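You operate a simulated robot arm through the tools that you are given. There is no shell and no other tool.

You are at the controls of a simulated robot arm. One attempt, no reset.

Task
Cap the water tank, start the pump unit and open the ballast knob until the cloudy water clears.
Fine: tank cap on before the red switch; shut the ballast knob again; leave the pipe link alone. Where these are worked on the way, their far stop is far enough and under half their travel is too little: ballast knob.

Only the result counts: the job must be done as asked and must still hold three seconds after the hand-in. Knocking over, shifting, dropping, spilling or breaking anything else fails it. A push-on lid holds only when it is set on centred and level and pressed home; a screw cap is set on level and turned clockwise until tight.

Robot
A 7-joint arm with a two-finger parallel gripper, fixed in place. Base frame: the origin is at the foot of the arm, x ahead of it, y to its left, z up; the work surface is at about z = 0.7. Units: m, degrees, N and s.
With the tool pointing down near the work surface it reaches from about 0.28 to 0.68 m from the base axis. Its first joint turns from -66.0 to 66.0 degrees. Payload 1.57 kg.
Tool frame: the origin (TCP) lies between the finger pads and is the grasp point; the fingertips stand 0.03 m ahead of it; z points along the fingers, y is the line along which they close. The gripper opens to 0.11 m. The fingers are 0.024 m wide and 0.012 m thick; the gripper's body (0.048 by 0.112 m) begins 0.078 m behind the TCP.
Orientation is that of the tool frame in the base frame, as a unit quaternion [x, y, z, w]. With the fingers straight down and closing along the base's y, the tool's x points along the base's -x, its y along +y and its z along -z.

Tools
- The arm moves only by the tool jog_arm. Its argument "commands" is a list of rows, each a list of 6 numbers: the shift along the tool's x, y, z in m, then the turn, a rotation vector about the tool's x, y, z in degrees. In form: [[tx, ty, tz, ax, ay, az], ...]. A call has 1 to 20 rows; each row shifts and turns the commanded pose from where the row before left it, along the tool's axes as they then stand. "grip" is the gripper command, from -1 (fully open) to 1 (shut), values between in proportion, set as the call begins (left out, the last holds). Each row takes 0.2 s and may step no farther than 0.05 m and 8.6 degrees from the row before; otherwise, or with a gripper value out of range, the whole call is refused. Where a pose cannot be reached the arm comes as near as it can. A force on the tool above 90 N (or 10 N above the force at the start of the call, whichever is more), or a blocked arm, ends the call early, and 0.2 s more pass. Each finger travels about 0.108 m/s and halts on what it meets, pressing with about 24 N; the grip force reading is that of the motor and also rises with nothing between the fingers. The clock runs only during rows and for 0.2 s after the last one: add rows that do not move to give the fingers time. The reply holds the time, the measured pose of the TCP, the force on the tool along the base axes, the opening and the grip force, in the units named above and with some noise, with the torque about the TCP (base axes, N m) and any sound that the robot's microphone picked up.
- Cameras (640 x 400 px; columns grow to the right, rows downward): "scene" is fixed at [0.1592, -0.3802, 1.3938]; the picture's right is [0.72, -0.69, 0.00], its down [-0.46, -0.48, -0.75] and it looks along [0.52, 0.54, -0.66] (base axes); focal length 320 px, centre (320, 200). "wrist" rides on the gripper at [0.07, 0.016, -0.141] in the tool frame; the picture's right is [-0.23, 0.97, 0.00], its down [-0.86, -0.20, -0.48] and it looks along [-0.47, -0.11, 0.88] (tool axes); focal length 222 px, centre (320, 200). There is no depth. A picture from a camera that has moved, and an enlarged one, comes with that camera's place and axes in the base frame and with its lens. The place of the scene camera against the robot may be out by one fixed shift of up to 0.025 m in any direction.
- grab_frame(camera): a new picture of that camera. The clock stands still meanwhile.
- close_up(camera, box): a new picture of the part [left, top, right, bottom] of that camera's present view, enlarged. The clock stands still meanwhile.
- finish_job(): hands the job in; it is judged then, once.

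Places have to be worked out from the pictures, the camera data and where the tool is seen. Open the gripper and draw the arm clear of the work before you hand the job in, unless the task says otherwise.

The tools are called after ">>>" as name(argument=value, ...) on one line, values as JSON. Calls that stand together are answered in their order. jog_arm: Moves the arm, as the interface text tells. Its arguments: {"type":"object","properties":{"commands":{"type":"array","items":{"type":"array","items":{"type":"number"}}},"grip":{"type":"number"}},"required":["commands"]} The other tools are called the same way: grab_frame (camera) takes a picture; close_up (camera, box) takes an enlarged picture of a part of a camera's view; finish_job () hands the job in.

At the start:

```text
time_s: 0.0
eef_pos: [0.4659, 0.1472, 0.9828]
orientation: [-0.001, 1.0, 0.0, 0.0]
wrist_force: [-0.6, 0.7, -1.3]
moment: [-0.01, 0.0, 0.0]
gripper_width: 0.11
grip_force: 0.1
```

scene: 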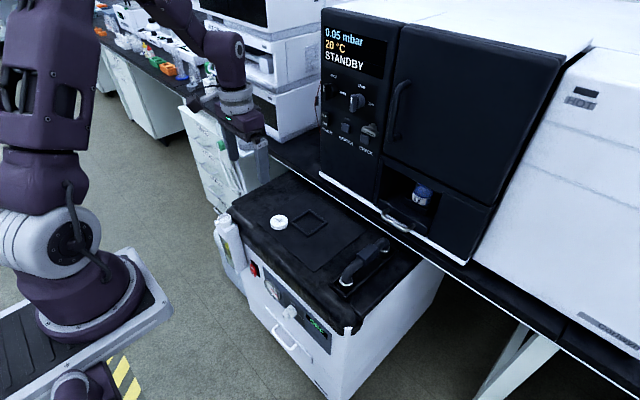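
wrist: 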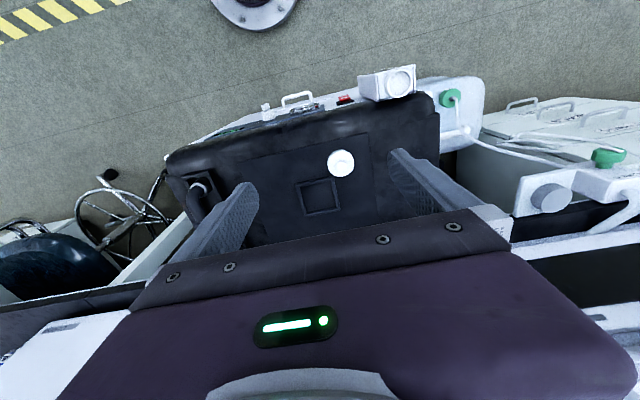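

The scene shows a black-topped pump unit with a white cap lying on it, a white tank at its left side, a red switch, and a front panel with knobs. I take enlarged views to identify the parts.

>>> close_up(camera="scene", box=[200, 180, 360, 280])

>>> close_up(camera="scene", box=[230, 250, 390, 350])

>>> close_up(camera="wrist", box=[240, 60, 480, 210])

>>> close_up(camera="scene", box=[310, 10, 470, 110])

>>> close_up(camera="scene", box=[310, 80, 470, 180])

```text
4.00 times, centred on (280, 230) of scene
camera zoom: at [0.1592, -0.3802, 1.3938], right [0.72, -0.69, 0.0], down [-0.46, -0.48, -0.75], along [0.52, 0.54, -0.66], focal length 1279 px, centre (480, 80)
```

zoom: 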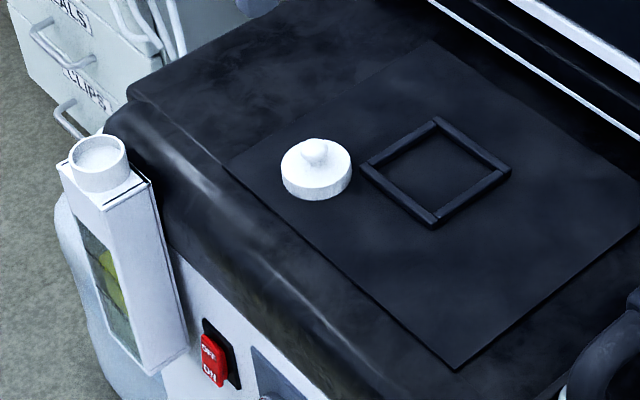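

```text
4.00 times, centred on (310, 300) of scene
camera zoom: at [0.1592, -0.3802, 1.3938], right [0.72, -0.69, 0.0], down [-0.46, -0.48, -0.75], along [0.52, 0.54, -0.66], focal length 1279 px, centre (360, -200)
```

zoom: 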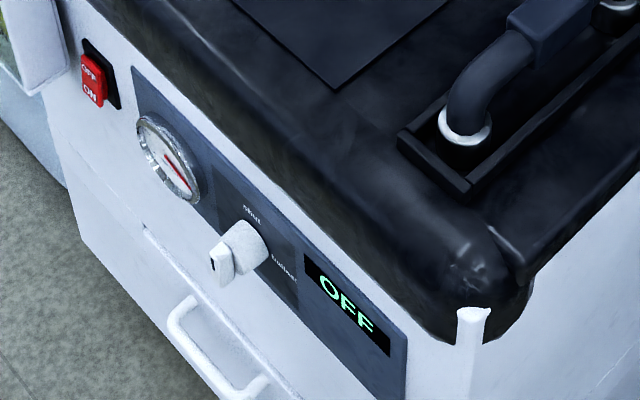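

```text
2.67 times, centred on (360, 135) of wrist
camera zoom: at [0.3947, 0.1634, 1.1249], right [0.23, 0.97, 0.0], down [0.86, -0.2, 0.48], along [0.47, -0.11, -0.88], focal length 592 px, centre (213, 373)
```

zoom: 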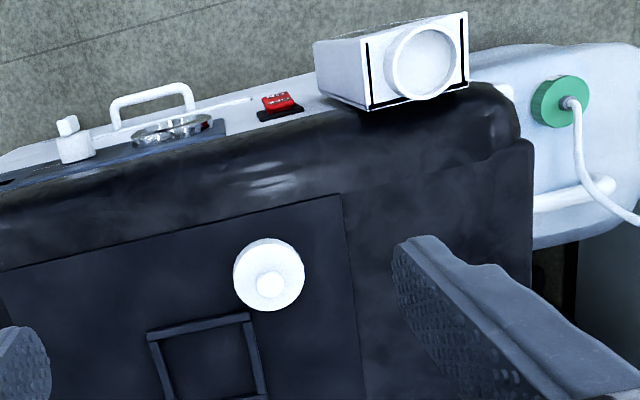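

```text
4.00 times, centred on (390, 60) of scene
camera zoom: at [0.1592, -0.3802, 1.3938], right [0.72, -0.69, 0.0], down [-0.46, -0.48, -0.75], along [0.52, 0.54, -0.66], focal length 1279 px, centre (40, 760)
```

zoom: 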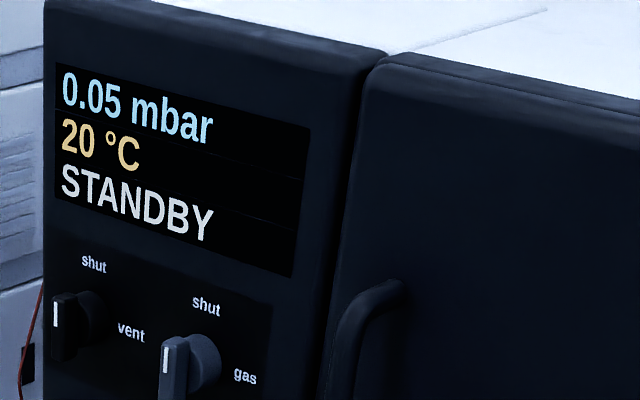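

```text
4.00 times, centred on (390, 130) of scene
camera zoom: at [0.1592, -0.3802, 1.3938], right [0.72, -0.69, 0.0], down [-0.46, -0.48, -0.75], along [0.52, 0.54, -0.66], focal length 1279 px, centre (40, 480)
```

zoom: 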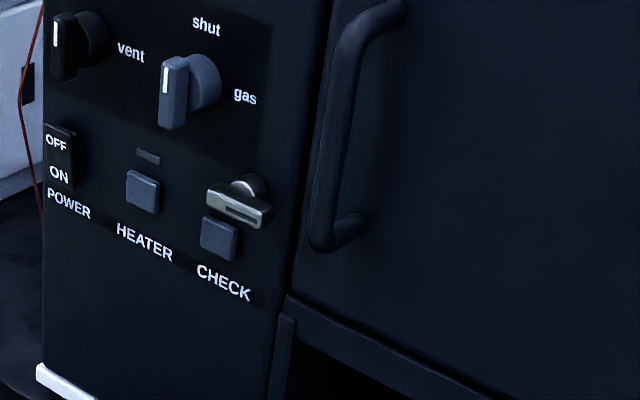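

The cap (with a little knob) lies on the mat, the tank with an open round mouth stands at the pump's front-left, and the red rocker, gauge and ballast knob are on the front, which faces the robot. I draw the tool back and lower to view the front panel with the wrist camera.

>>> jog_arm(commands=[[0.027, -0.006, 0.02, 0, 0, 0], [0.027, -0.006, 0.02, 0, 0, 0], [0.027, -0.006, 0.02, 0, 0, 0], [0.027, -0.006, 0.02, 0, 0, 0], [0.027, -0.006, 0.02, 0, 0, 0]])

>>> grab_frame(camera="wrist")

>>> grab_frame(camera="scene")

```text
time_s: 1.2
eef_pos: [0.3258, 0.1186, 0.8812]
orientation: [0.0, 1.0, -0.001, 0.001]
wrist_force: [-0.4, -0.3, 0.3]
moment: [-0.01, 0.01, -0.04]
gripper_width: 0.11
grip_force: 0.0
```

```text
taken
camera wrist: at [0.256, 0.1349, 1.0245], right [0.23, 0.97, 0.0], down [0.85, -0.2, 0.48], along [0.47, -0.11, -0.88], focal length 222 px, centre (320, 200)
```

wrist: 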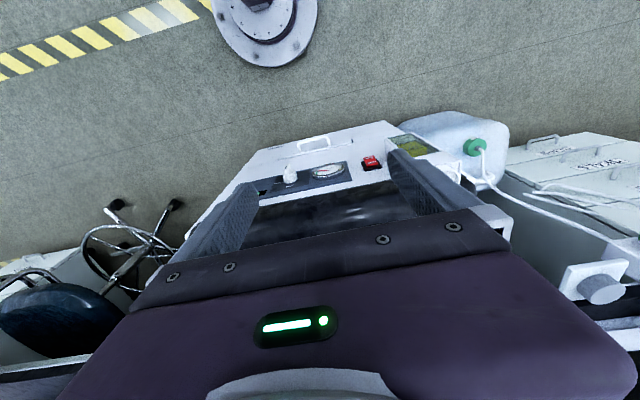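

```text
taken
```

scene: 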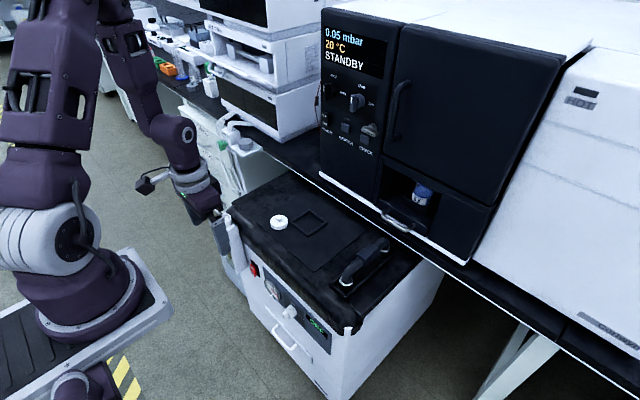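

The front panel is now visible in the wrist view. I enlarge it to read the parts and the tank.

>>> close_up(camera="wrist", box=[230, 100, 390, 200])

>>> close_up(camera="wrist", box=[340, 90, 500, 190])

>>> close_up(camera="scene", box=[200, 190, 280, 240])

>>> close_up(camera="scene", box=[260, 270, 340, 320])

```text
4.00 times, centred on (310, 150) of wrist
camera zoom: at [0.256, 0.1349, 1.0245], right [0.23, 0.97, 0.0], down [0.85, -0.2, 0.48], along [0.47, -0.11, -0.88], focal length 888 px, centre (360, 400)
```

zoom: 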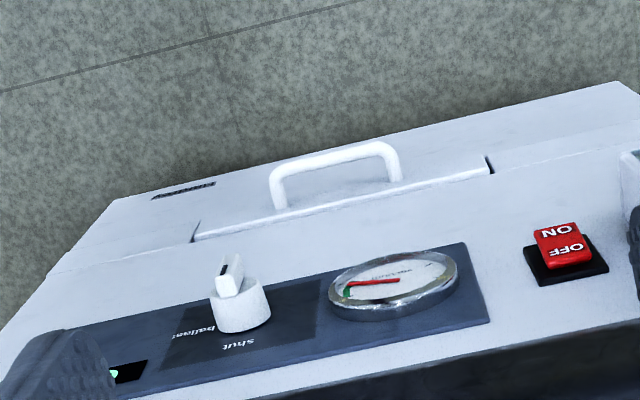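

```text
4.00 times, centred on (420, 140) of wrist
camera zoom: at [0.256, 0.1349, 1.0245], right [0.23, 0.97, 0.0], down [0.85, -0.2, 0.48], along [0.47, -0.11, -0.88], focal length 888 px, centre (-80, 440)
```

zoom: 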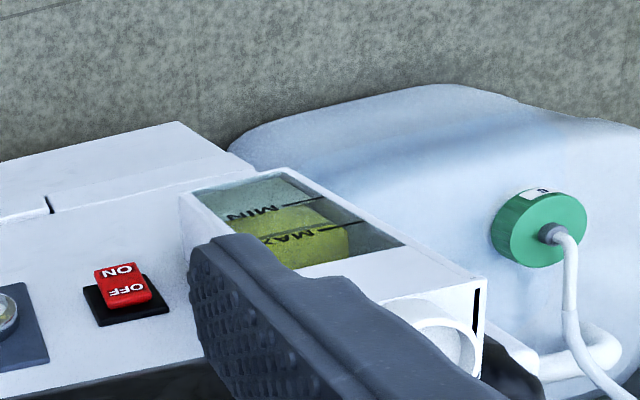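

```text
8.00 times, centred on (240, 215) of scene
camera zoom: at [0.1592, -0.3802, 1.3938], right [0.72, -0.69, 0.0], down [-0.46, -0.48, -0.75], along [0.52, 0.54, -0.66], focal length 2559 px, centre (960, 80)
```

zoom: 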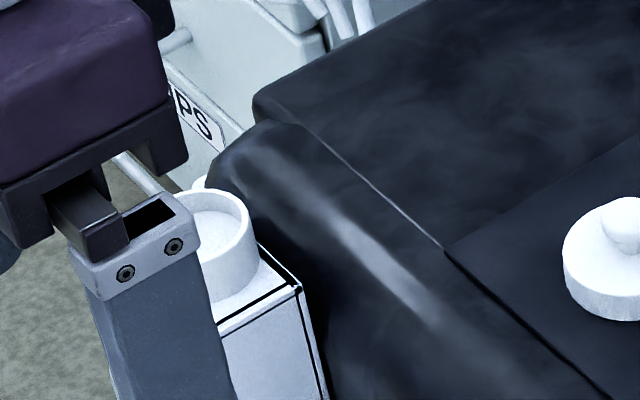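

```text
8.00 times, centred on (300, 295) of scene
camera zoom: at [0.1592, -0.3802, 1.3938], right [0.72, -0.69, 0.0], down [-0.46, -0.48, -0.75], along [0.52, 0.54, -0.66], focal length 2559 px, centre (480, -560)
```

zoom: 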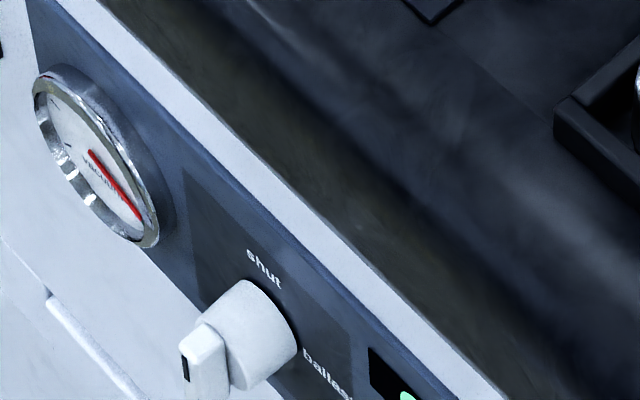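

Triangulating from the two wrist pictures: the red switch is near (0.451, 0.211, 0.527) with OFF on top and ON below, and the ballast lever is near (0.426, 0.011, 0.505). I now move over the cap/tank area for a more precise fix on cap and tank mouth.

>>> jog_arm(commands=[[-0.03, 0.025, 0, 0, 0, 0], [-0.03, 0.025, 0, 0, 0, 0], [-0.03, 0.025, 0, 0, 0, 0], [-0.03, 0.025, 0, 0, 0, 0], [0, 0, 0, 0, 0, 0]])

>>> grab_frame(camera="wrist")

>>> close_up(camera="wrist", box=[260, 60, 420, 160])

>>> close_up(camera="wrist", box=[240, 140, 400, 240])

```text
time_s: 2.4
eef_pos: [0.4533, 0.2182, 0.8818]
orientation: [0.0, 1.0, 0.001, 0.001]
wrist_force: [0.2, -0.4, -0.4]
moment: [0.02, 0.03, 0.03]
gripper_width: 0.1102
grip_force: 0.0
```

```text
taken
camera wrist: at [0.3831, 0.2338, 1.0236], right [0.23, 0.97, 0.0], down [0.85, -0.2, 0.48], along [0.47, -0.11, -0.88], focal length 222 px, centre (320, 200)
```

wrist: 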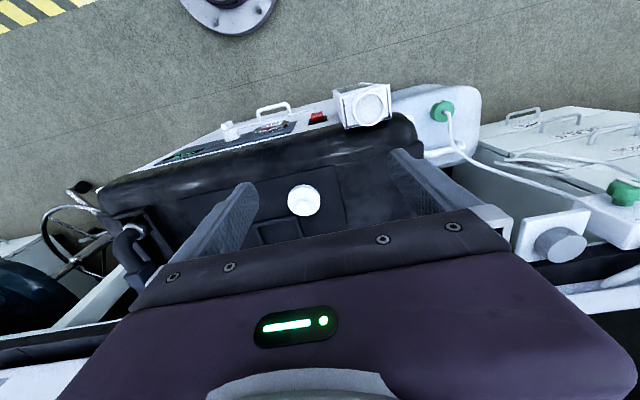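

```text
4.00 times, centred on (340, 110) of wrist
camera zoom: at [0.3831, 0.2338, 1.0236], right [0.23, 0.97, 0.0], down [0.85, -0.2, 0.48], along [0.47, -0.11, -0.88], focal length 888 px, centre (240, 560)
```

zoom: 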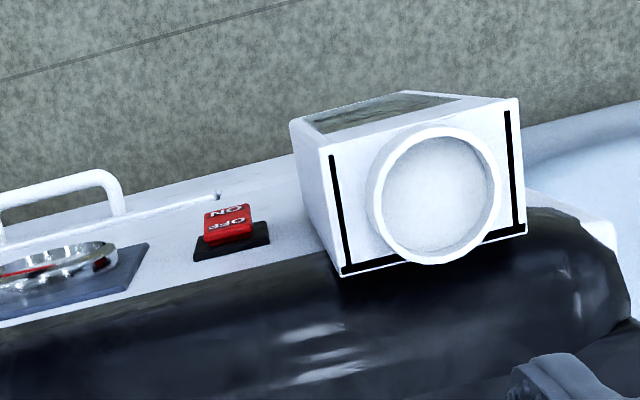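

```text
4.00 times, centred on (320, 190) of wrist
camera zoom: at [0.3831, 0.2338, 1.0236], right [0.23, 0.97, 0.0], down [0.85, -0.2, 0.48], along [0.47, -0.11, -0.88], focal length 888 px, centre (320, 240)
```

zoom: 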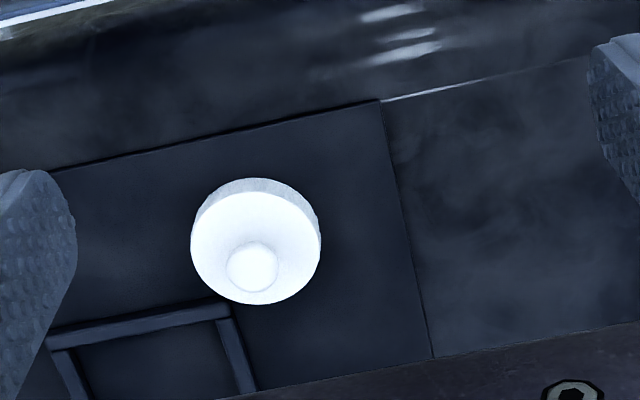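

Cap disc is near (0.543, 0.170, top ≈0.72), about 51 mm across; the tank mouth is near (0.430, 0.285, rim ≈0.727), about 43 mm across. I check for threads on the neck and cap.

>>> close_up(camera="scene", box=[264, 208, 296, 228])

>>> close_up(camera="scene", box=[210, 205, 250, 230])

>>> close_up(camera="wrist", box=[325, 75, 405, 125])

>>> close_up(camera="wrist", box=[280, 175, 328, 225])

```text
16.00 times, centred on (280, 218) of scene
camera zoom: at [0.1592, -0.3802, 1.3938], right [0.72, -0.69, 0.0], down [-0.46, -0.48, -0.75], along [0.52, 0.54, -0.66], focal length 5117 px, centre (960, -88)
```

zoom: 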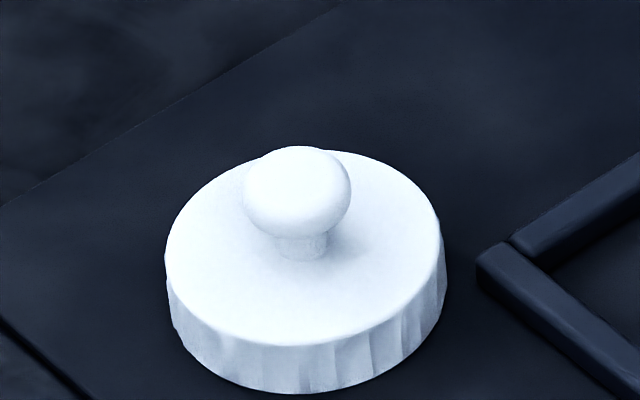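

```text
16.00 times, centred on (230, 218) of scene
camera zoom: at [0.1592, -0.3802, 1.3938], right [0.72, -0.69, 0.0], down [-0.46, -0.48, -0.75], along [0.52, 0.54, -0.66], focal length 5117 px, centre (1760, -80)
```

zoom: 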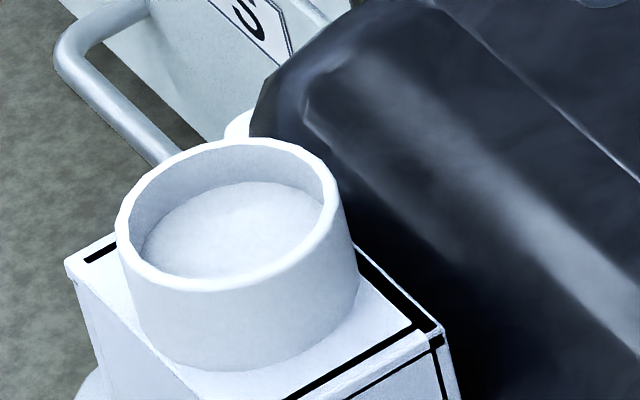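

```text
8.00 times, centred on (365, 100) of wrist
camera zoom: at [0.3831, 0.2338, 1.0236], right [0.23, 0.97, 0.0], down [0.85, -0.2, 0.48], along [0.47, -0.11, -0.88], focal length 1777 px, centre (-40, 1000)
```

zoom: 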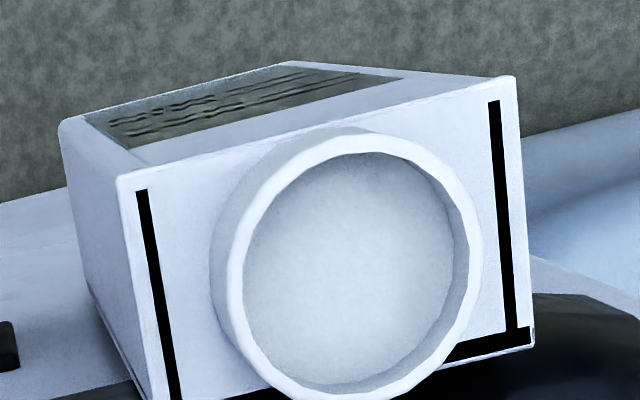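

```text
8.00 times, centred on (304, 200) of wrist
camera zoom: at [0.3831, 0.2338, 1.0236], right [0.23, 0.97, 0.0], down [0.85, -0.2, 0.48], along [0.47, -0.11, -0.88], focal length 1777 px, centre (448, 200)
```

zoom: 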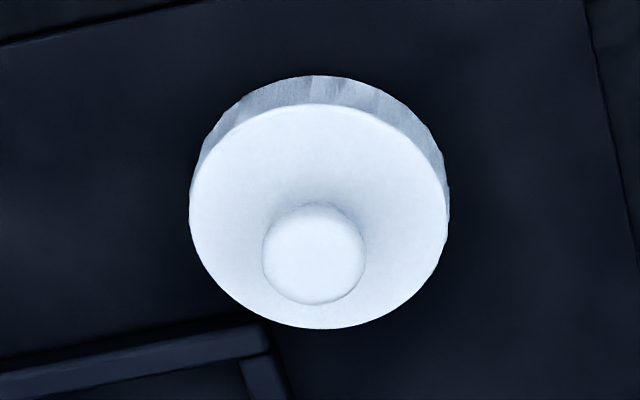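

The neck is smooth (no thread), so the cap is a push-on lid. I move to hover 0.10 m above the cap and check where it shows in the wrist view for relative alignment.

>>> jog_arm(commands=[[-0.03, -0.016, 0.0206, 0, 0, 0], [-0.03, -0.016, 0.0206, 0, 0, 0], [-0.03, -0.016, 0.0206, 0, 0, 0], [0, 0, 0, 0, 0, 0], [0, 0, 0, 0, 0, 0]])

>>> grab_frame(camera="wrist")

>>> close_up(camera="wrist", box=[270, 110, 370, 190])

```text
time_s: 3.6
eef_pos: [0.542, 0.1724, 0.8232]
orientation: [0.0, 1.0, 0.0, 0.0]
wrist_force: [0.0, 0.4, 0.1]
moment: [0.04, -0.01, 0.01]
gripper_width: 0.11
grip_force: 0.1
```

```text
taken
camera wrist: at [0.4707, 0.1888, 0.9647], right [0.23, 0.97, 0.0], down [0.86, -0.2, 0.48], along [0.47, -0.11, -0.88], focal length 222 px, centre (320, 200)
```

wrist: 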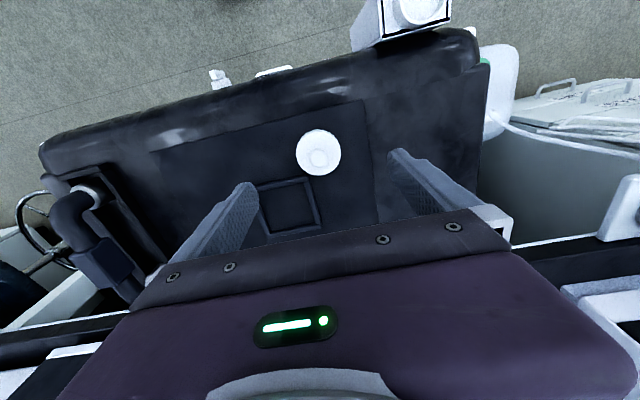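

```text
5.00 times, centred on (320, 150) of wrist
camera zoom: at [0.4707, 0.1888, 0.9647], right [0.23, 0.97, 0.0], down [0.86, -0.2, 0.48], along [0.47, -0.11, -0.88], focal length 1111 px, centre (320, 450)
```

zoom: 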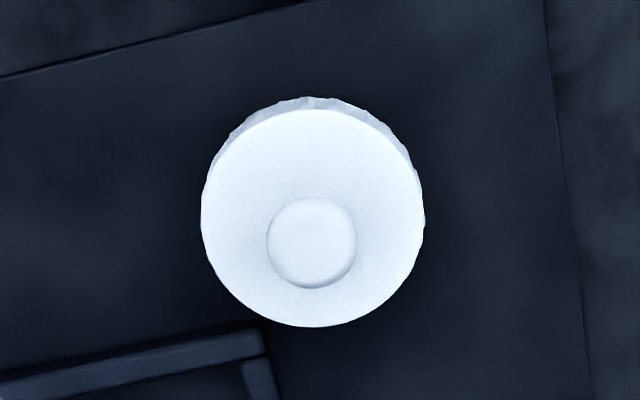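

The cap centre resolves to about (0.543, 0.170), disc top z≈0.7205, dia ≈50 mm. I descend with open fingers to just over the mat in two stages, first to TCP z≈0.76.

>>> jog_arm(commands=[[-0.0017, -0.0026, 0.02, 0, 0, 0], [0, 0, 0.02, 0, 0, 0], [0, 0, 0.02, 0, 0, 0], [0, 0, 0, 0, 0, 0], [0, 0, 0, 0, 0, 0]])

>>> close_up(camera="wrist", box=[200, 80, 440, 240])

>>> close_up(camera="scene", box=[240, 180, 320, 240])

```text
time_s: 4.8
eef_pos: [0.5411, 0.1691, 0.7597]
orientation: [0.0, 1.0, 0.0, 0.001]
wrist_force: [-0.3, 0.0, 0.0]
moment: [-0.01, 0.02, -0.03]
gripper_width: 0.1097
grip_force: 0.1
```

```text
2.50 times, centred on (320, 160) of wrist
camera zoom: at [0.4706, 0.1848, 0.9016], right [0.23, 0.97, 0.0], down [0.86, -0.2, 0.48], along [0.47, -0.11, -0.88], focal length 555 px, centre (320, 300)
```

zoom: 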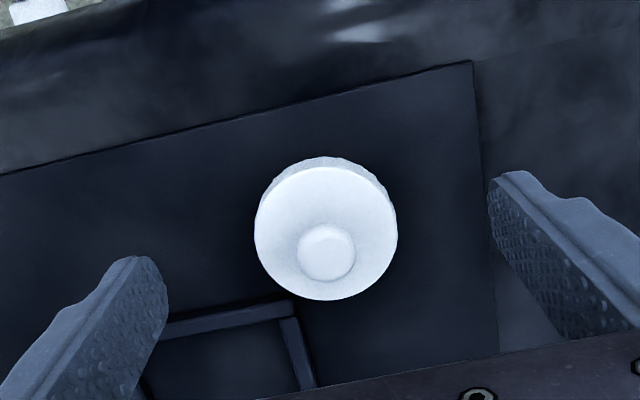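

```text
6.67 times, centred on (280, 210) of scene
camera zoom: at [0.1592, -0.3802, 1.3938], right [0.72, -0.69, 0.0], down [-0.46, -0.48, -0.75], along [0.52, 0.54, -0.66], focal length 2132 px, centre (587, 133)
```

zoom: 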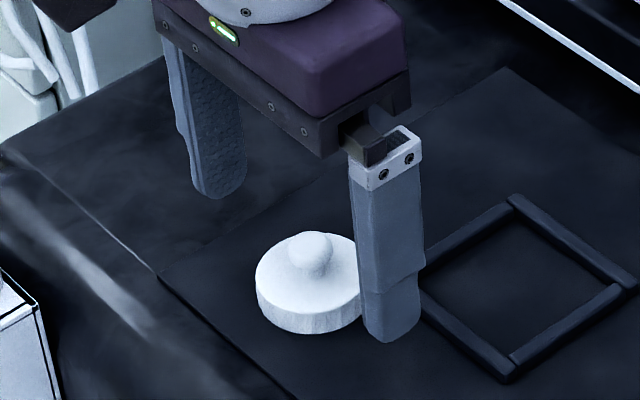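

Alignment holds (cap ≈(0.542, 0.170)). I lower the last 20 mm so the fingertips sit just above the mat.

>>> jog_arm(commands=[[-0.0015, 0.0008, 0.01, 0, 0, 0], [0, 0, 0.01, 0, 0, 0], [0, 0, 0, 0, 0, 0], [0, 0, 0, 0, 0, 0]])

>>> close_up(camera="scene", box=[240, 180, 320, 240])

```text
time_s: 5.8
eef_pos: [0.5427, 0.1683, 0.7417]
orientation: [-0.001, 1.0, 0.0, -0.001]
wrist_force: [-0.6, 0.0, -0.3]
moment: [-0.01, -0.01, 0.02]
gripper_width: 0.1101
grip_force: 0.0
```

```text
6.67 times, centred on (280, 210) of scene
camera zoom: at [0.1592, -0.3802, 1.3938], right [0.72, -0.69, 0.0], down [-0.46, -0.48, -0.75], along [0.52, 0.54, -0.66], focal length 2132 px, centre (587, 133)
```

zoom: 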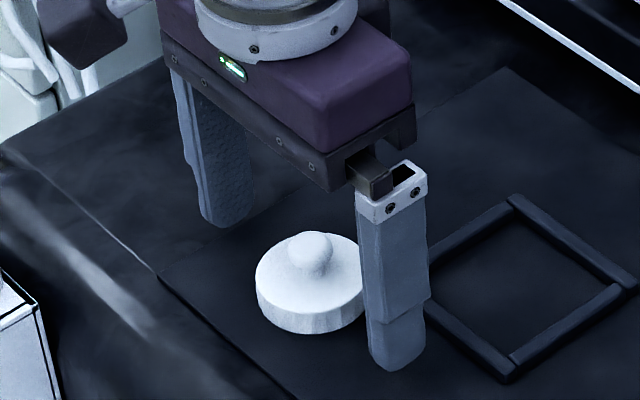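

No contact with the mat. Now I close the fingers on the cap's rim and wait.

>>> jog_arm(commands=[[0, 0, 0, 0, 0, 0], [0, 0, 0, 0, 0, 0], [0, 0, 0, 0, 0, 0], [0, 0, 0, 0, 0, 0], [0, 0, 0, 0, 0, 0]], grip=1)

>>> close_up(camera="wrist", box=[200, 80, 440, 240])

>>> close_up(camera="scene", box=[240, 180, 320, 240])

```text
time_s: 7.0
eef_pos: [0.5424, 0.1677, 0.7414]
orientation: [0.001, 1.0, 0.0, 0.001]
wrist_force: [-0.1, 0.2, 0.3]
moment: [-0.05, 0.01, -0.02]
gripper_width: 0.0496
grip_force: 24.0
```

```text
2.50 times, centred on (320, 160) of wrist
camera zoom: at [0.4718, 0.1842, 0.8831], right [0.23, 0.97, 0.0], down [0.86, -0.2, 0.48], along [0.47, -0.11, -0.88], focal length 555 px, centre (320, 300)
```

zoom: 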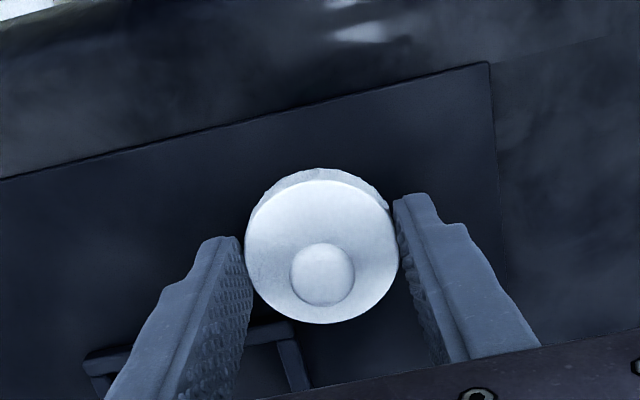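

```text
6.67 times, centred on (280, 210) of scene
camera zoom: at [0.1592, -0.3802, 1.3938], right [0.72, -0.69, 0.0], down [-0.46, -0.48, -0.75], along [0.52, 0.54, -0.66], focal length 2132 px, centre (587, 133)
```

zoom: 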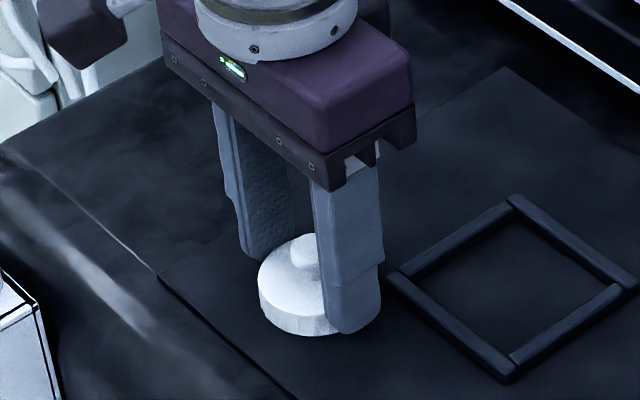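

The cap is held centred (width 49.6 mm, 24 N). I lift it straight up and carry it to a vantage point from which the mouth is visible past the cap.

>>> jog_arm(commands=[[0, 0, -0.01, 0, 0, 0], [0, 0, -0.02, 0, 0, 0], [0, 0, -0.03, 0, 0, 0], [0, 0, -0.03, 0, 0, 0], [0, 0, -0.02, 0, 0, 0], [0.025, 0.015, 0, 0, 0, 0], [0.025, 0.02, 0, 0, 0, 0], [0.02, 0.015, 0, 0, 0, 0], [0, 0, 0, 0, 0, 0], [0, 0, 0, 0, 0, 0]])

>>> grab_frame(camera="wrist")

>>> close_up(camera="wrist", box=[320, 50, 420, 130])

>>> close_up(camera="scene", box=[200, 140, 320, 240])

```text
time_s: 9.2
eef_pos: [0.4723, 0.2177, 0.8547]
orientation: [0.0, 1.0, 0.001, 0.0]
wrist_force: [-0.2, 0.4, -1.1]
moment: [-0.02, 0.0, 0.01]
gripper_width: 0.0493
grip_force: 23.9
```

```text
taken
camera wrist: at [0.4017, 0.234, 0.9968], right [0.23, 0.97, 0.0], down [0.86, -0.2, 0.48], along [0.47, -0.11, -0.88], focal length 222 px, centre (320, 200)
```

wrist: 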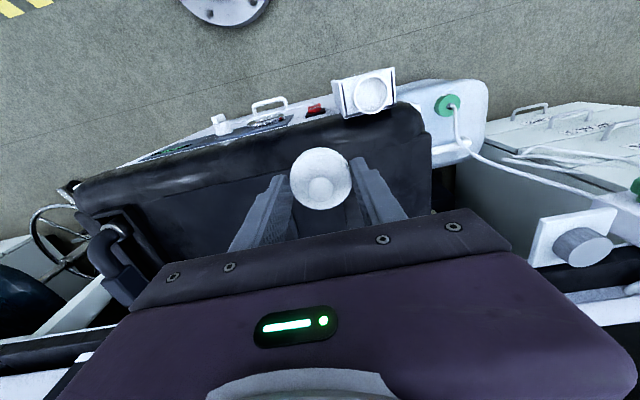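

```text
5.00 times, centred on (370, 90) of wrist
camera zoom: at [0.4017, 0.234, 0.9968], right [0.23, 0.97, 0.0], down [0.86, -0.2, 0.48], along [0.47, -0.11, -0.88], focal length 1111 px, centre (70, 750)
```

zoom: 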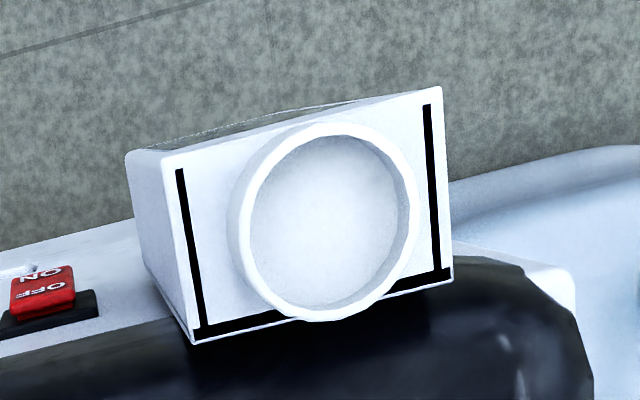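

```text
4.00 times, centred on (260, 190) of scene
camera zoom: at [0.1592, -0.3802, 1.3938], right [0.72, -0.69, 0.0], down [-0.46, -0.48, -0.75], along [0.52, 0.54, -0.66], focal length 1279 px, centre (560, 240)
```

zoom: 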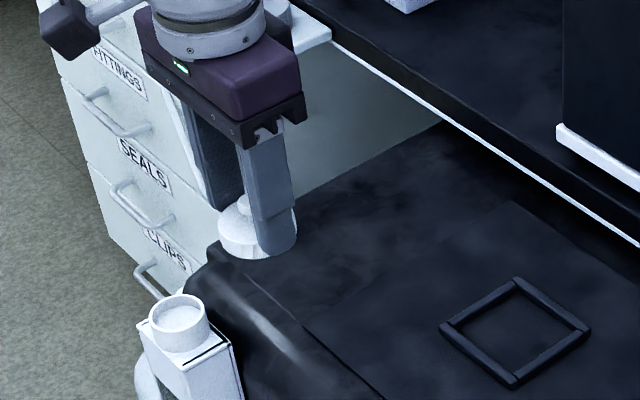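

The cap is held level. The mouth projects to ≈(0.4305, 0.286) if the rim is at z≈0.727; I take a second vantage point with a y-shift to pin down its height.

>>> jog_arm(commands=[[0, 0.03, 0, 0, 0, 0], [0, 0.03, 0, 0, 0, 0], [0, 0.03, 0, 0, 0, 0], [0, 0, 0, 0, 0, 0], [0, 0, 0, 0, 0, 0]])

>>> close_up(camera="wrist", box=[220, 30, 380, 230])

>>> close_up(camera="wrist", box=[250, 60, 350, 140])

```text
time_s: 10.4
eef_pos: [0.4736, 0.306, 0.8523]
orientation: [0.0, 1.0, 0.001, 0.0]
wrist_force: [0.0, 0.2, 0.2]
moment: [0.05, -0.01, -0.08]
gripper_width: 0.0494
grip_force: 24.1
```

```text
2.00 times, centred on (300, 130) of wrist
camera zoom: at [0.4038, 0.3229, 0.9948], right [0.23, 0.97, 0.0], down [0.86, -0.2, 0.48], along [0.47, -0.11, -0.88], focal length 444 px, centre (360, 340)
```

zoom: 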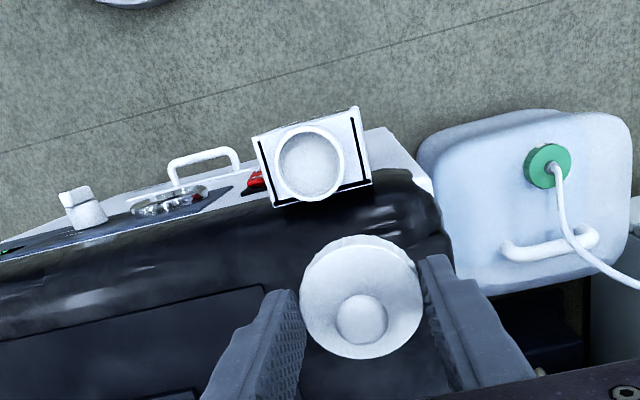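

```text
5.00 times, centred on (300, 100) of wrist
camera zoom: at [0.4038, 0.3229, 0.9948], right [0.23, 0.97, 0.0], down [0.86, -0.2, 0.48], along [0.47, -0.11, -0.88], focal length 1111 px, centre (420, 700)
```

zoom: 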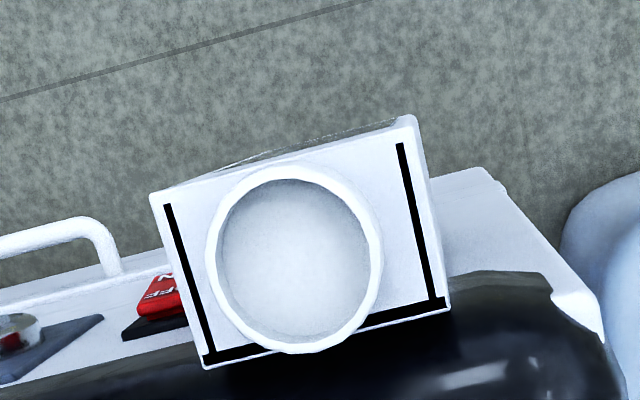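

Triangulation puts the mouth at (0.431, 0.2865), rim z≈0.722. I move the cap above it, leaving about 2 cm of clearance, and check the alignment in the scene view.

>>> jog_arm(commands=[[0.0142, -0.0067, 0.0, 0, 0, 0], [0.0142, -0.0067, 0.0, 0, 0, 0], [0.0142, -0.0066, 0.0, 0, 0, 0], [0, 0, 0.03, 0, 0, 0], [0, 0, 0.03, 0, 0, 0], [0, 0, 0.013, 0, 0, 0], [0, 0, 0, 0, 0, 0], [0, 0, 0, 0, 0, 0]])

>>> close_up(camera="scene", box=[200, 180, 264, 230])

>>> close_up(camera="wrist", box=[250, 100, 410, 230])

```text
time_s: 12.2
eef_pos: [0.432, 0.2891, 0.7771]
orientation: [0.001, 1.0, 0.0, 0.0]
wrist_force: [0.5, -0.5, -0.5]
moment: [-0.01, 0.0, -0.03]
gripper_width: 0.0496
grip_force: 24.1
```

```text
8.00 times, centred on (232, 205) of scene
camera zoom: at [0.1592, -0.3802, 1.3938], right [0.72, -0.69, 0.0], down [-0.46, -0.48, -0.75], along [0.52, 0.54, -0.66], focal length 2559 px, centre (1024, 160)
```

zoom: 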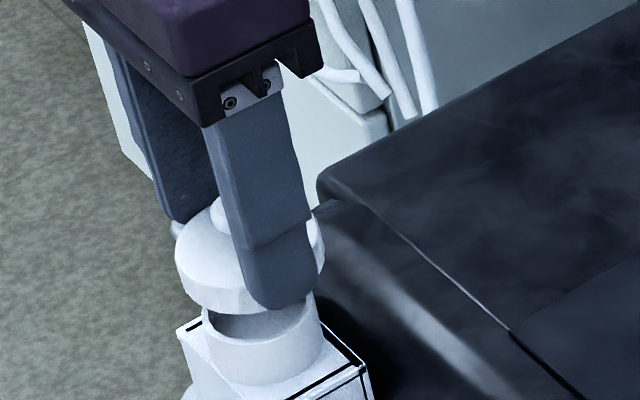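

```text
3.08 times, centred on (330, 165) of wrist
camera zoom: at [0.3612, 0.3047, 0.919], right [0.23, 0.97, 0.0], down [0.86, -0.2, 0.48], along [0.47, -0.11, -0.88], focal length 684 px, centre (289, 308)
```

zoom: 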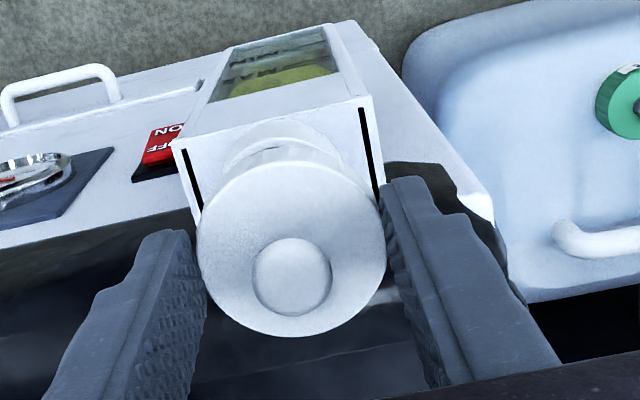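

The tool is at about (0.4313, 0.2889). I zoom in on the scene view to cross-check the cap's centring over the neck.

>>> close_up(camera="scene", box=[216, 200, 248, 232])

>>> close_up(camera="wrist", box=[290, 110, 370, 190])

```text
12.50 times, centred on (232, 216) of scene
camera zoom: at [0.1592, -0.3802, 1.3938], right [0.72, -0.69, 0.0], down [-0.46, -0.48, -0.75], along [0.52, 0.54, -0.66], focal length 3998 px, centre (1420, 0)
```

zoom: 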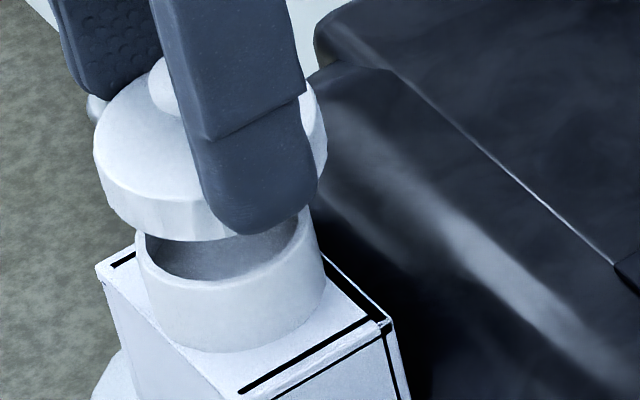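

```text
5.00 times, centred on (330, 150) of wrist
camera zoom: at [0.3612, 0.3047, 0.919], right [0.23, 0.97, 0.0], down [0.86, -0.2, 0.48], along [0.47, -0.11, -0.88], focal length 1111 px, centre (270, 450)
```

zoom: 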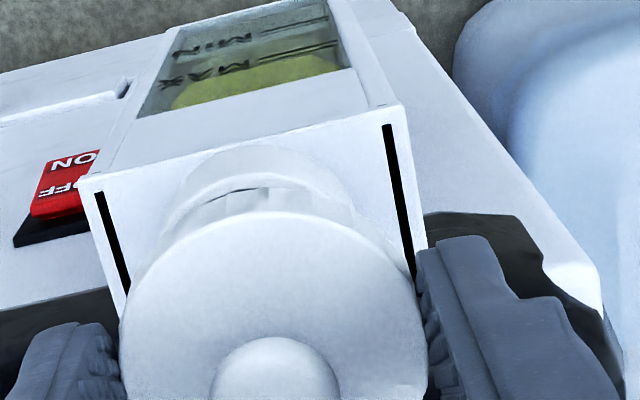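

The scene cross-check is ambiguous by a few mm, so I enlarge further to measure edges precisely.

>>> close_up(camera="scene", box=[222, 202, 246, 217])

>>> close_up(camera="scene", box=[222, 214, 246, 229])

```text
16.00 times, centred on (234, 210) of scene
camera zoom: at [0.1592, -0.3802, 1.3938], right [0.72, -0.69, 0.0], down [-0.46, -0.48, -0.75], along [0.52, 0.54, -0.66], focal length 5117 px, centre (1696, 48)
```

zoom: 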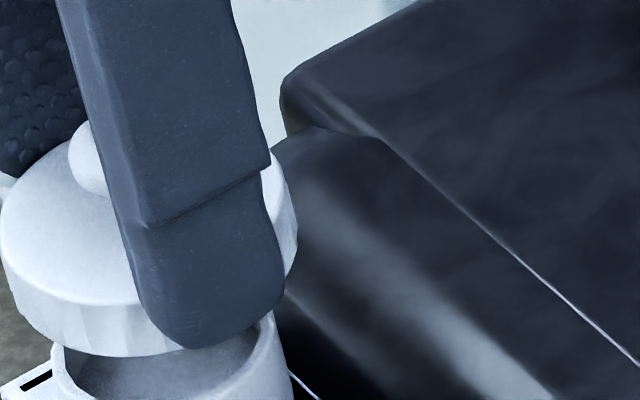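

```text
16.00 times, centred on (234, 222) of scene
camera zoom: at [0.1592, -0.3802, 1.3938], right [0.72, -0.69, 0.0], down [-0.46, -0.48, -0.75], along [0.52, 0.54, -0.66], focal length 5117 px, centre (1696, -144)
```

zoom: 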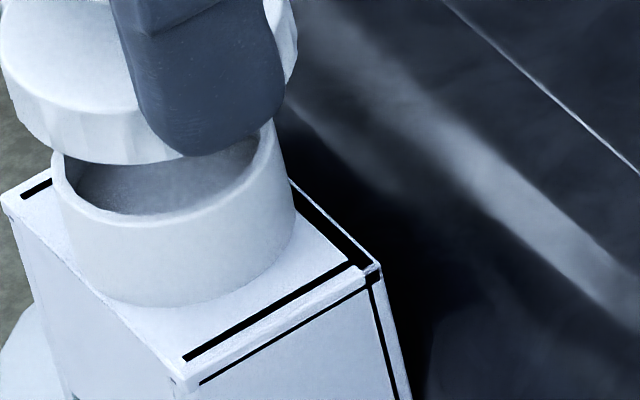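

I enlarge the wrist view of the neck arc behind the cap for the most reliable check.

>>> close_up(camera="wrist", box=[300, 132, 356, 167])

```text
11.43 times, centred on (328, 150) of wrist
camera zoom: at [0.3612, 0.3047, 0.919], right [0.23, 0.97, 0.0], down [0.86, -0.2, 0.48], along [0.47, -0.11, -0.88], focal length 2538 px, centre (229, 777)
```

zoom: 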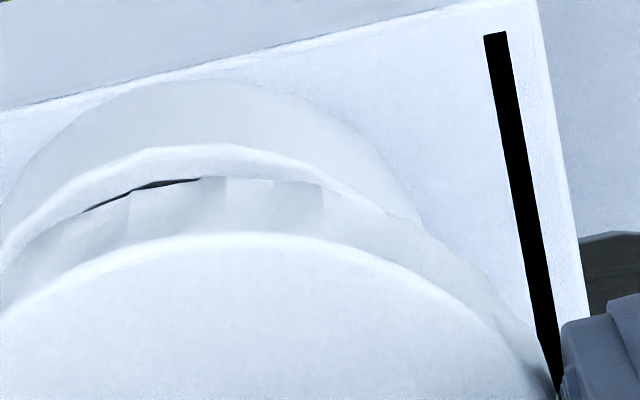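

The wrist view shows the cap roughly 2 mm too far toward +y (and perhaps 1–2 mm toward +x) of the neck. I correct by part of that and lower to a few mm above the rim to compare overhangs directly.

>>> jog_arm(commands=[[0.0012, -0.0018, 0.005, 0, 0, 0], [0, 0, 0.005, 0, 0, 0], [0, 0, 0, 0, 0, 0], [0, 0, 0, 0, 0, 0]])

>>> close_up(camera="scene", box=[209, 206, 241, 226])

>>> close_up(camera="wrist", box=[290, 132, 370, 222])

>>> close_up(camera="wrist", box=[300, 132, 356, 167])

```text
time_s: 13.2
eef_pos: [0.4308, 0.2871, 0.7676]
orientation: [0.0, 1.0, 0.0, 0.0]
wrist_force: [-0.1, 0.0, -0.5]
moment: [-0.02, 0.03, -0.01]
gripper_width: 0.0494
grip_force: 24.4
```

```text
16.00 times, centred on (225, 216) of scene
camera zoom: at [0.1592, -0.3802, 1.3938], right [0.72, -0.69, 0.0], down [-0.46, -0.48, -0.75], along [0.52, 0.54, -0.66], focal length 5117 px, centre (1840, -56)
```

zoom: 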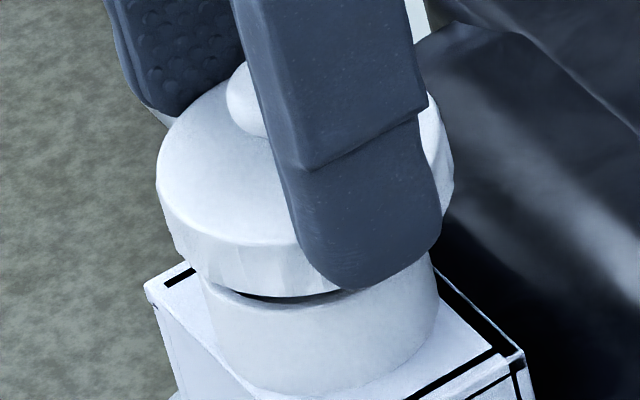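

```text
4.44 times, centred on (330, 177) of wrist
camera zoom: at [0.3606, 0.3026, 0.9096], right [0.23, 0.97, 0.0], down [0.86, -0.2, 0.48], along [0.47, -0.11, -0.88], focal length 987 px, centre (276, 302)
```

zoom: 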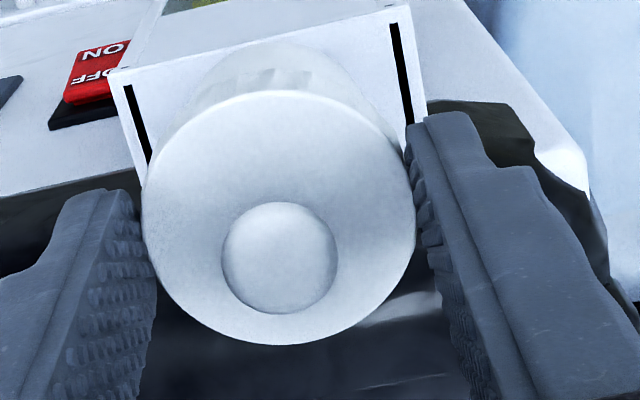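

```text
11.43 times, centred on (328, 150) of wrist
camera zoom: at [0.3606, 0.3026, 0.9096], right [0.23, 0.97, 0.0], down [0.86, -0.2, 0.48], along [0.47, -0.11, -0.88], focal length 2538 px, centre (229, 777)
```

zoom: 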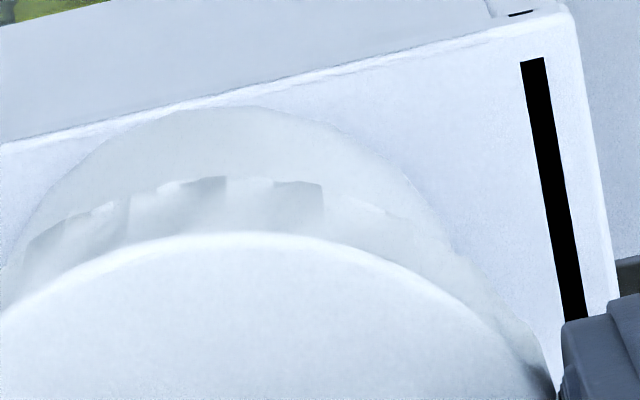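

Overhang comparison: y is now good, with about 1.2 mm of +x offset remaining. I correct that and lower gently onto the rim, watching the force.

>>> jog_arm(commands=[[0.0012, 0.0003, 0.002, 0, 0, 0], [0, 0, 0.002, 0, 0, 0], [0, 0, 0.001, 0, 0, 0], [0, 0, 0, 0, 0, 0], [0, 0, 0, 0, 0, 0]])

>>> close_up(camera="scene", box=[209, 206, 241, 226])

>>> close_up(camera="wrist", box=[300, 132, 356, 167])

```text
time_s: 14.4
eef_pos: [0.4301, 0.2875, 0.7632]
orientation: [0.0, 1.0, 0.001, 0.0]
wrist_force: [0.1, -0.9, -0.4]
moment: [-0.01, 0.01, -0.02]
gripper_width: 0.0495
grip_force: 23.9
```

```text
16.00 times, centred on (225, 216) of scene
camera zoom: at [0.1592, -0.3802, 1.3938], right [0.72, -0.69, 0.0], down [-0.46, -0.48, -0.75], along [0.52, 0.54, -0.66], focal length 5117 px, centre (1840, -56)
```

zoom: 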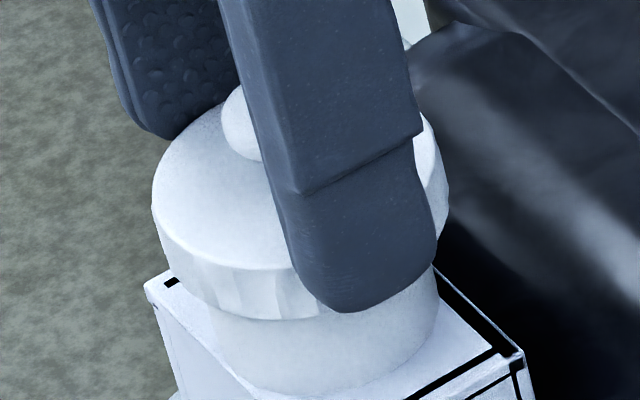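

```text
11.43 times, centred on (328, 150) of wrist
camera zoom: at [0.3586, 0.3027, 0.9051], right [0.23, 0.97, 0.0], down [0.86, -0.2, 0.48], along [0.47, -0.11, -0.88], focal length 2538 px, centre (229, 777)
```

zoom: 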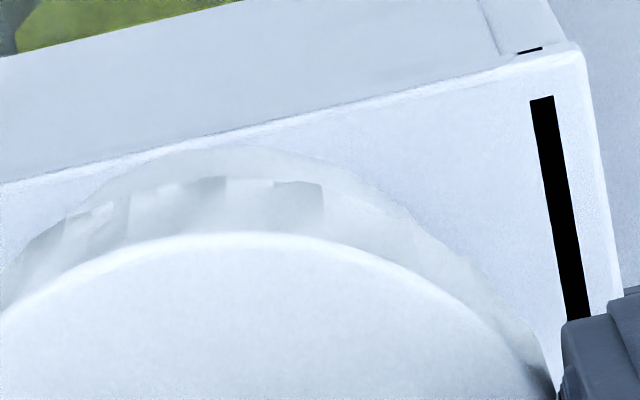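

No contact yet. I continue downward in small steps.

>>> jog_arm(commands=[[0, 0, 0.0015, 0, 0, 0], [0, 0, 0.0015, 0, 0, 0], [0, 0, 0.0015, 0, 0, 0], [0, 0, 0, 0, 0, 0], [0, 0, 0, 0, 0, 0]])

>>> close_up(camera="scene", box=[209, 206, 241, 226])

```text
time_s: 15.6
eef_pos: [0.4292, 0.2869, 0.7581]
orientation: [0.0, 1.0, 0.0, 0.0]
wrist_force: [-0.7, -0.4, -0.7]
moment: [-0.02, 0.0, -0.01]
gripper_width: 0.0497
grip_force: 23.6
```

```text
16.00 times, centred on (225, 216) of scene
camera zoom: at [0.1592, -0.3802, 1.3938], right [0.72, -0.69, 0.0], down [-0.46, -0.48, -0.75], along [0.52, 0.54, -0.66], focal length 5117 px, centre (1840, -56)
```

zoom: 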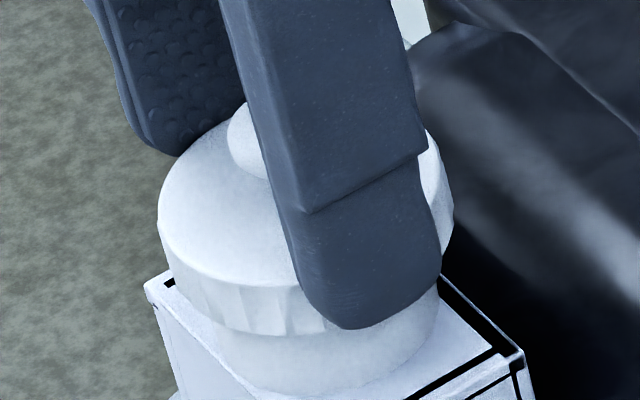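

Still free; continuing down with small steps.

>>> jog_arm(commands=[[0, 0, 0.0015, 0, 0, 0], [0, 0, 0.0015, 0, 0, 0], [0, 0, 0.0015, 0, 0, 0], [0, 0, 0, 0, 0, 0], [0, 0, 0, 0, 0, 0]])

>>> close_up(camera="scene", box=[209, 206, 241, 226])

```text
time_s: 16.8
eef_pos: [0.4282, 0.2847, 0.7533]
orientation: [0.0, 1.0, 0.0, 0.0]
wrist_force: [0.3, -0.3, -1.0]
moment: [-0.03, 0.01, -0.01]
gripper_width: 0.0496
grip_force: 23.5
```

```text
16.00 times, centred on (225, 216) of scene
camera zoom: at [0.1592, -0.3802, 1.3938], right [0.72, -0.69, 0.0], down [-0.46, -0.48, -0.75], along [0.52, 0.54, -0.66], focal length 5117 px, centre (1840, -56)
```

zoom: 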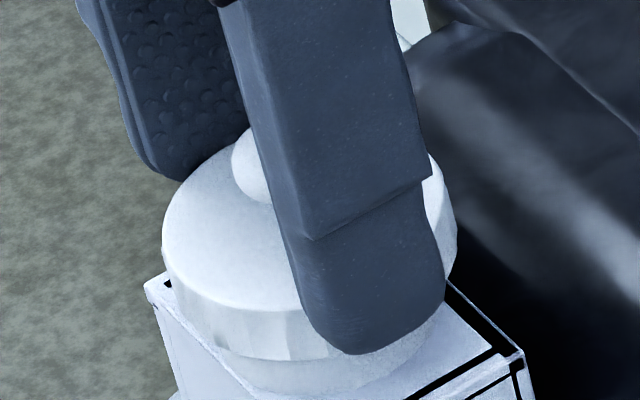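

No resistance yet and the skirt now surrounds the neck. Continuing to lower toward the seat.

>>> jog_arm(commands=[[0, 0, 0.0015, 0, 0, 0], [0, 0, 0.0015, 0, 0, 0], [0, 0, 0, 0, 0, 0], [0, 0, 0, 0, 0, 0]])

>>> close_up(camera="scene", box=[209, 206, 241, 226])

>>> close_up(camera="wrist", box=[280, 112, 380, 222])

```text
time_s: 17.8
eef_pos: [0.4272, 0.2867, 0.7506]
orientation: [0.001, 1.0, 0.0, 0.0]
wrist_force: [0.1, -0.3, 0.5]
moment: [-0.04, 0.0, -0.02]
gripper_width: 0.0493
grip_force: 24.7
```

```text
16.00 times, centred on (225, 216) of scene
camera zoom: at [0.1592, -0.3802, 1.3938], right [0.72, -0.69, 0.0], down [-0.46, -0.48, -0.75], along [0.52, 0.54, -0.66], focal length 5117 px, centre (1840, -56)
```

zoom: 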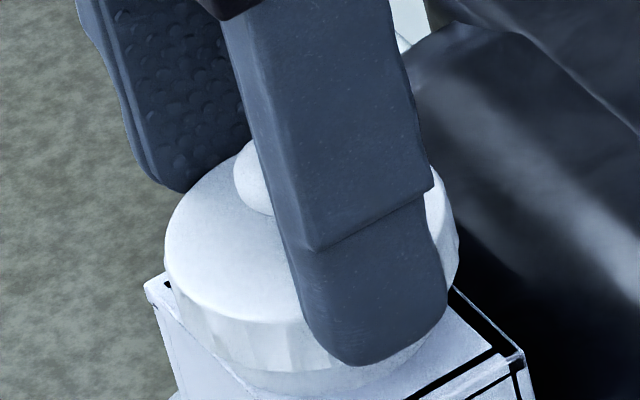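

```text
3.64 times, centred on (330, 167) of wrist
camera zoom: at [0.3577, 0.302, 0.8924], right [0.23, 0.97, 0.0], down [0.86, -0.2, 0.48], along [0.47, -0.11, -0.88], focal length 808 px, centre (284, 320)
```

zoom: 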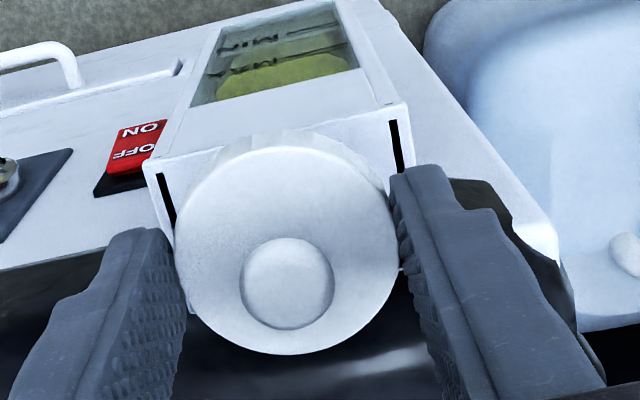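

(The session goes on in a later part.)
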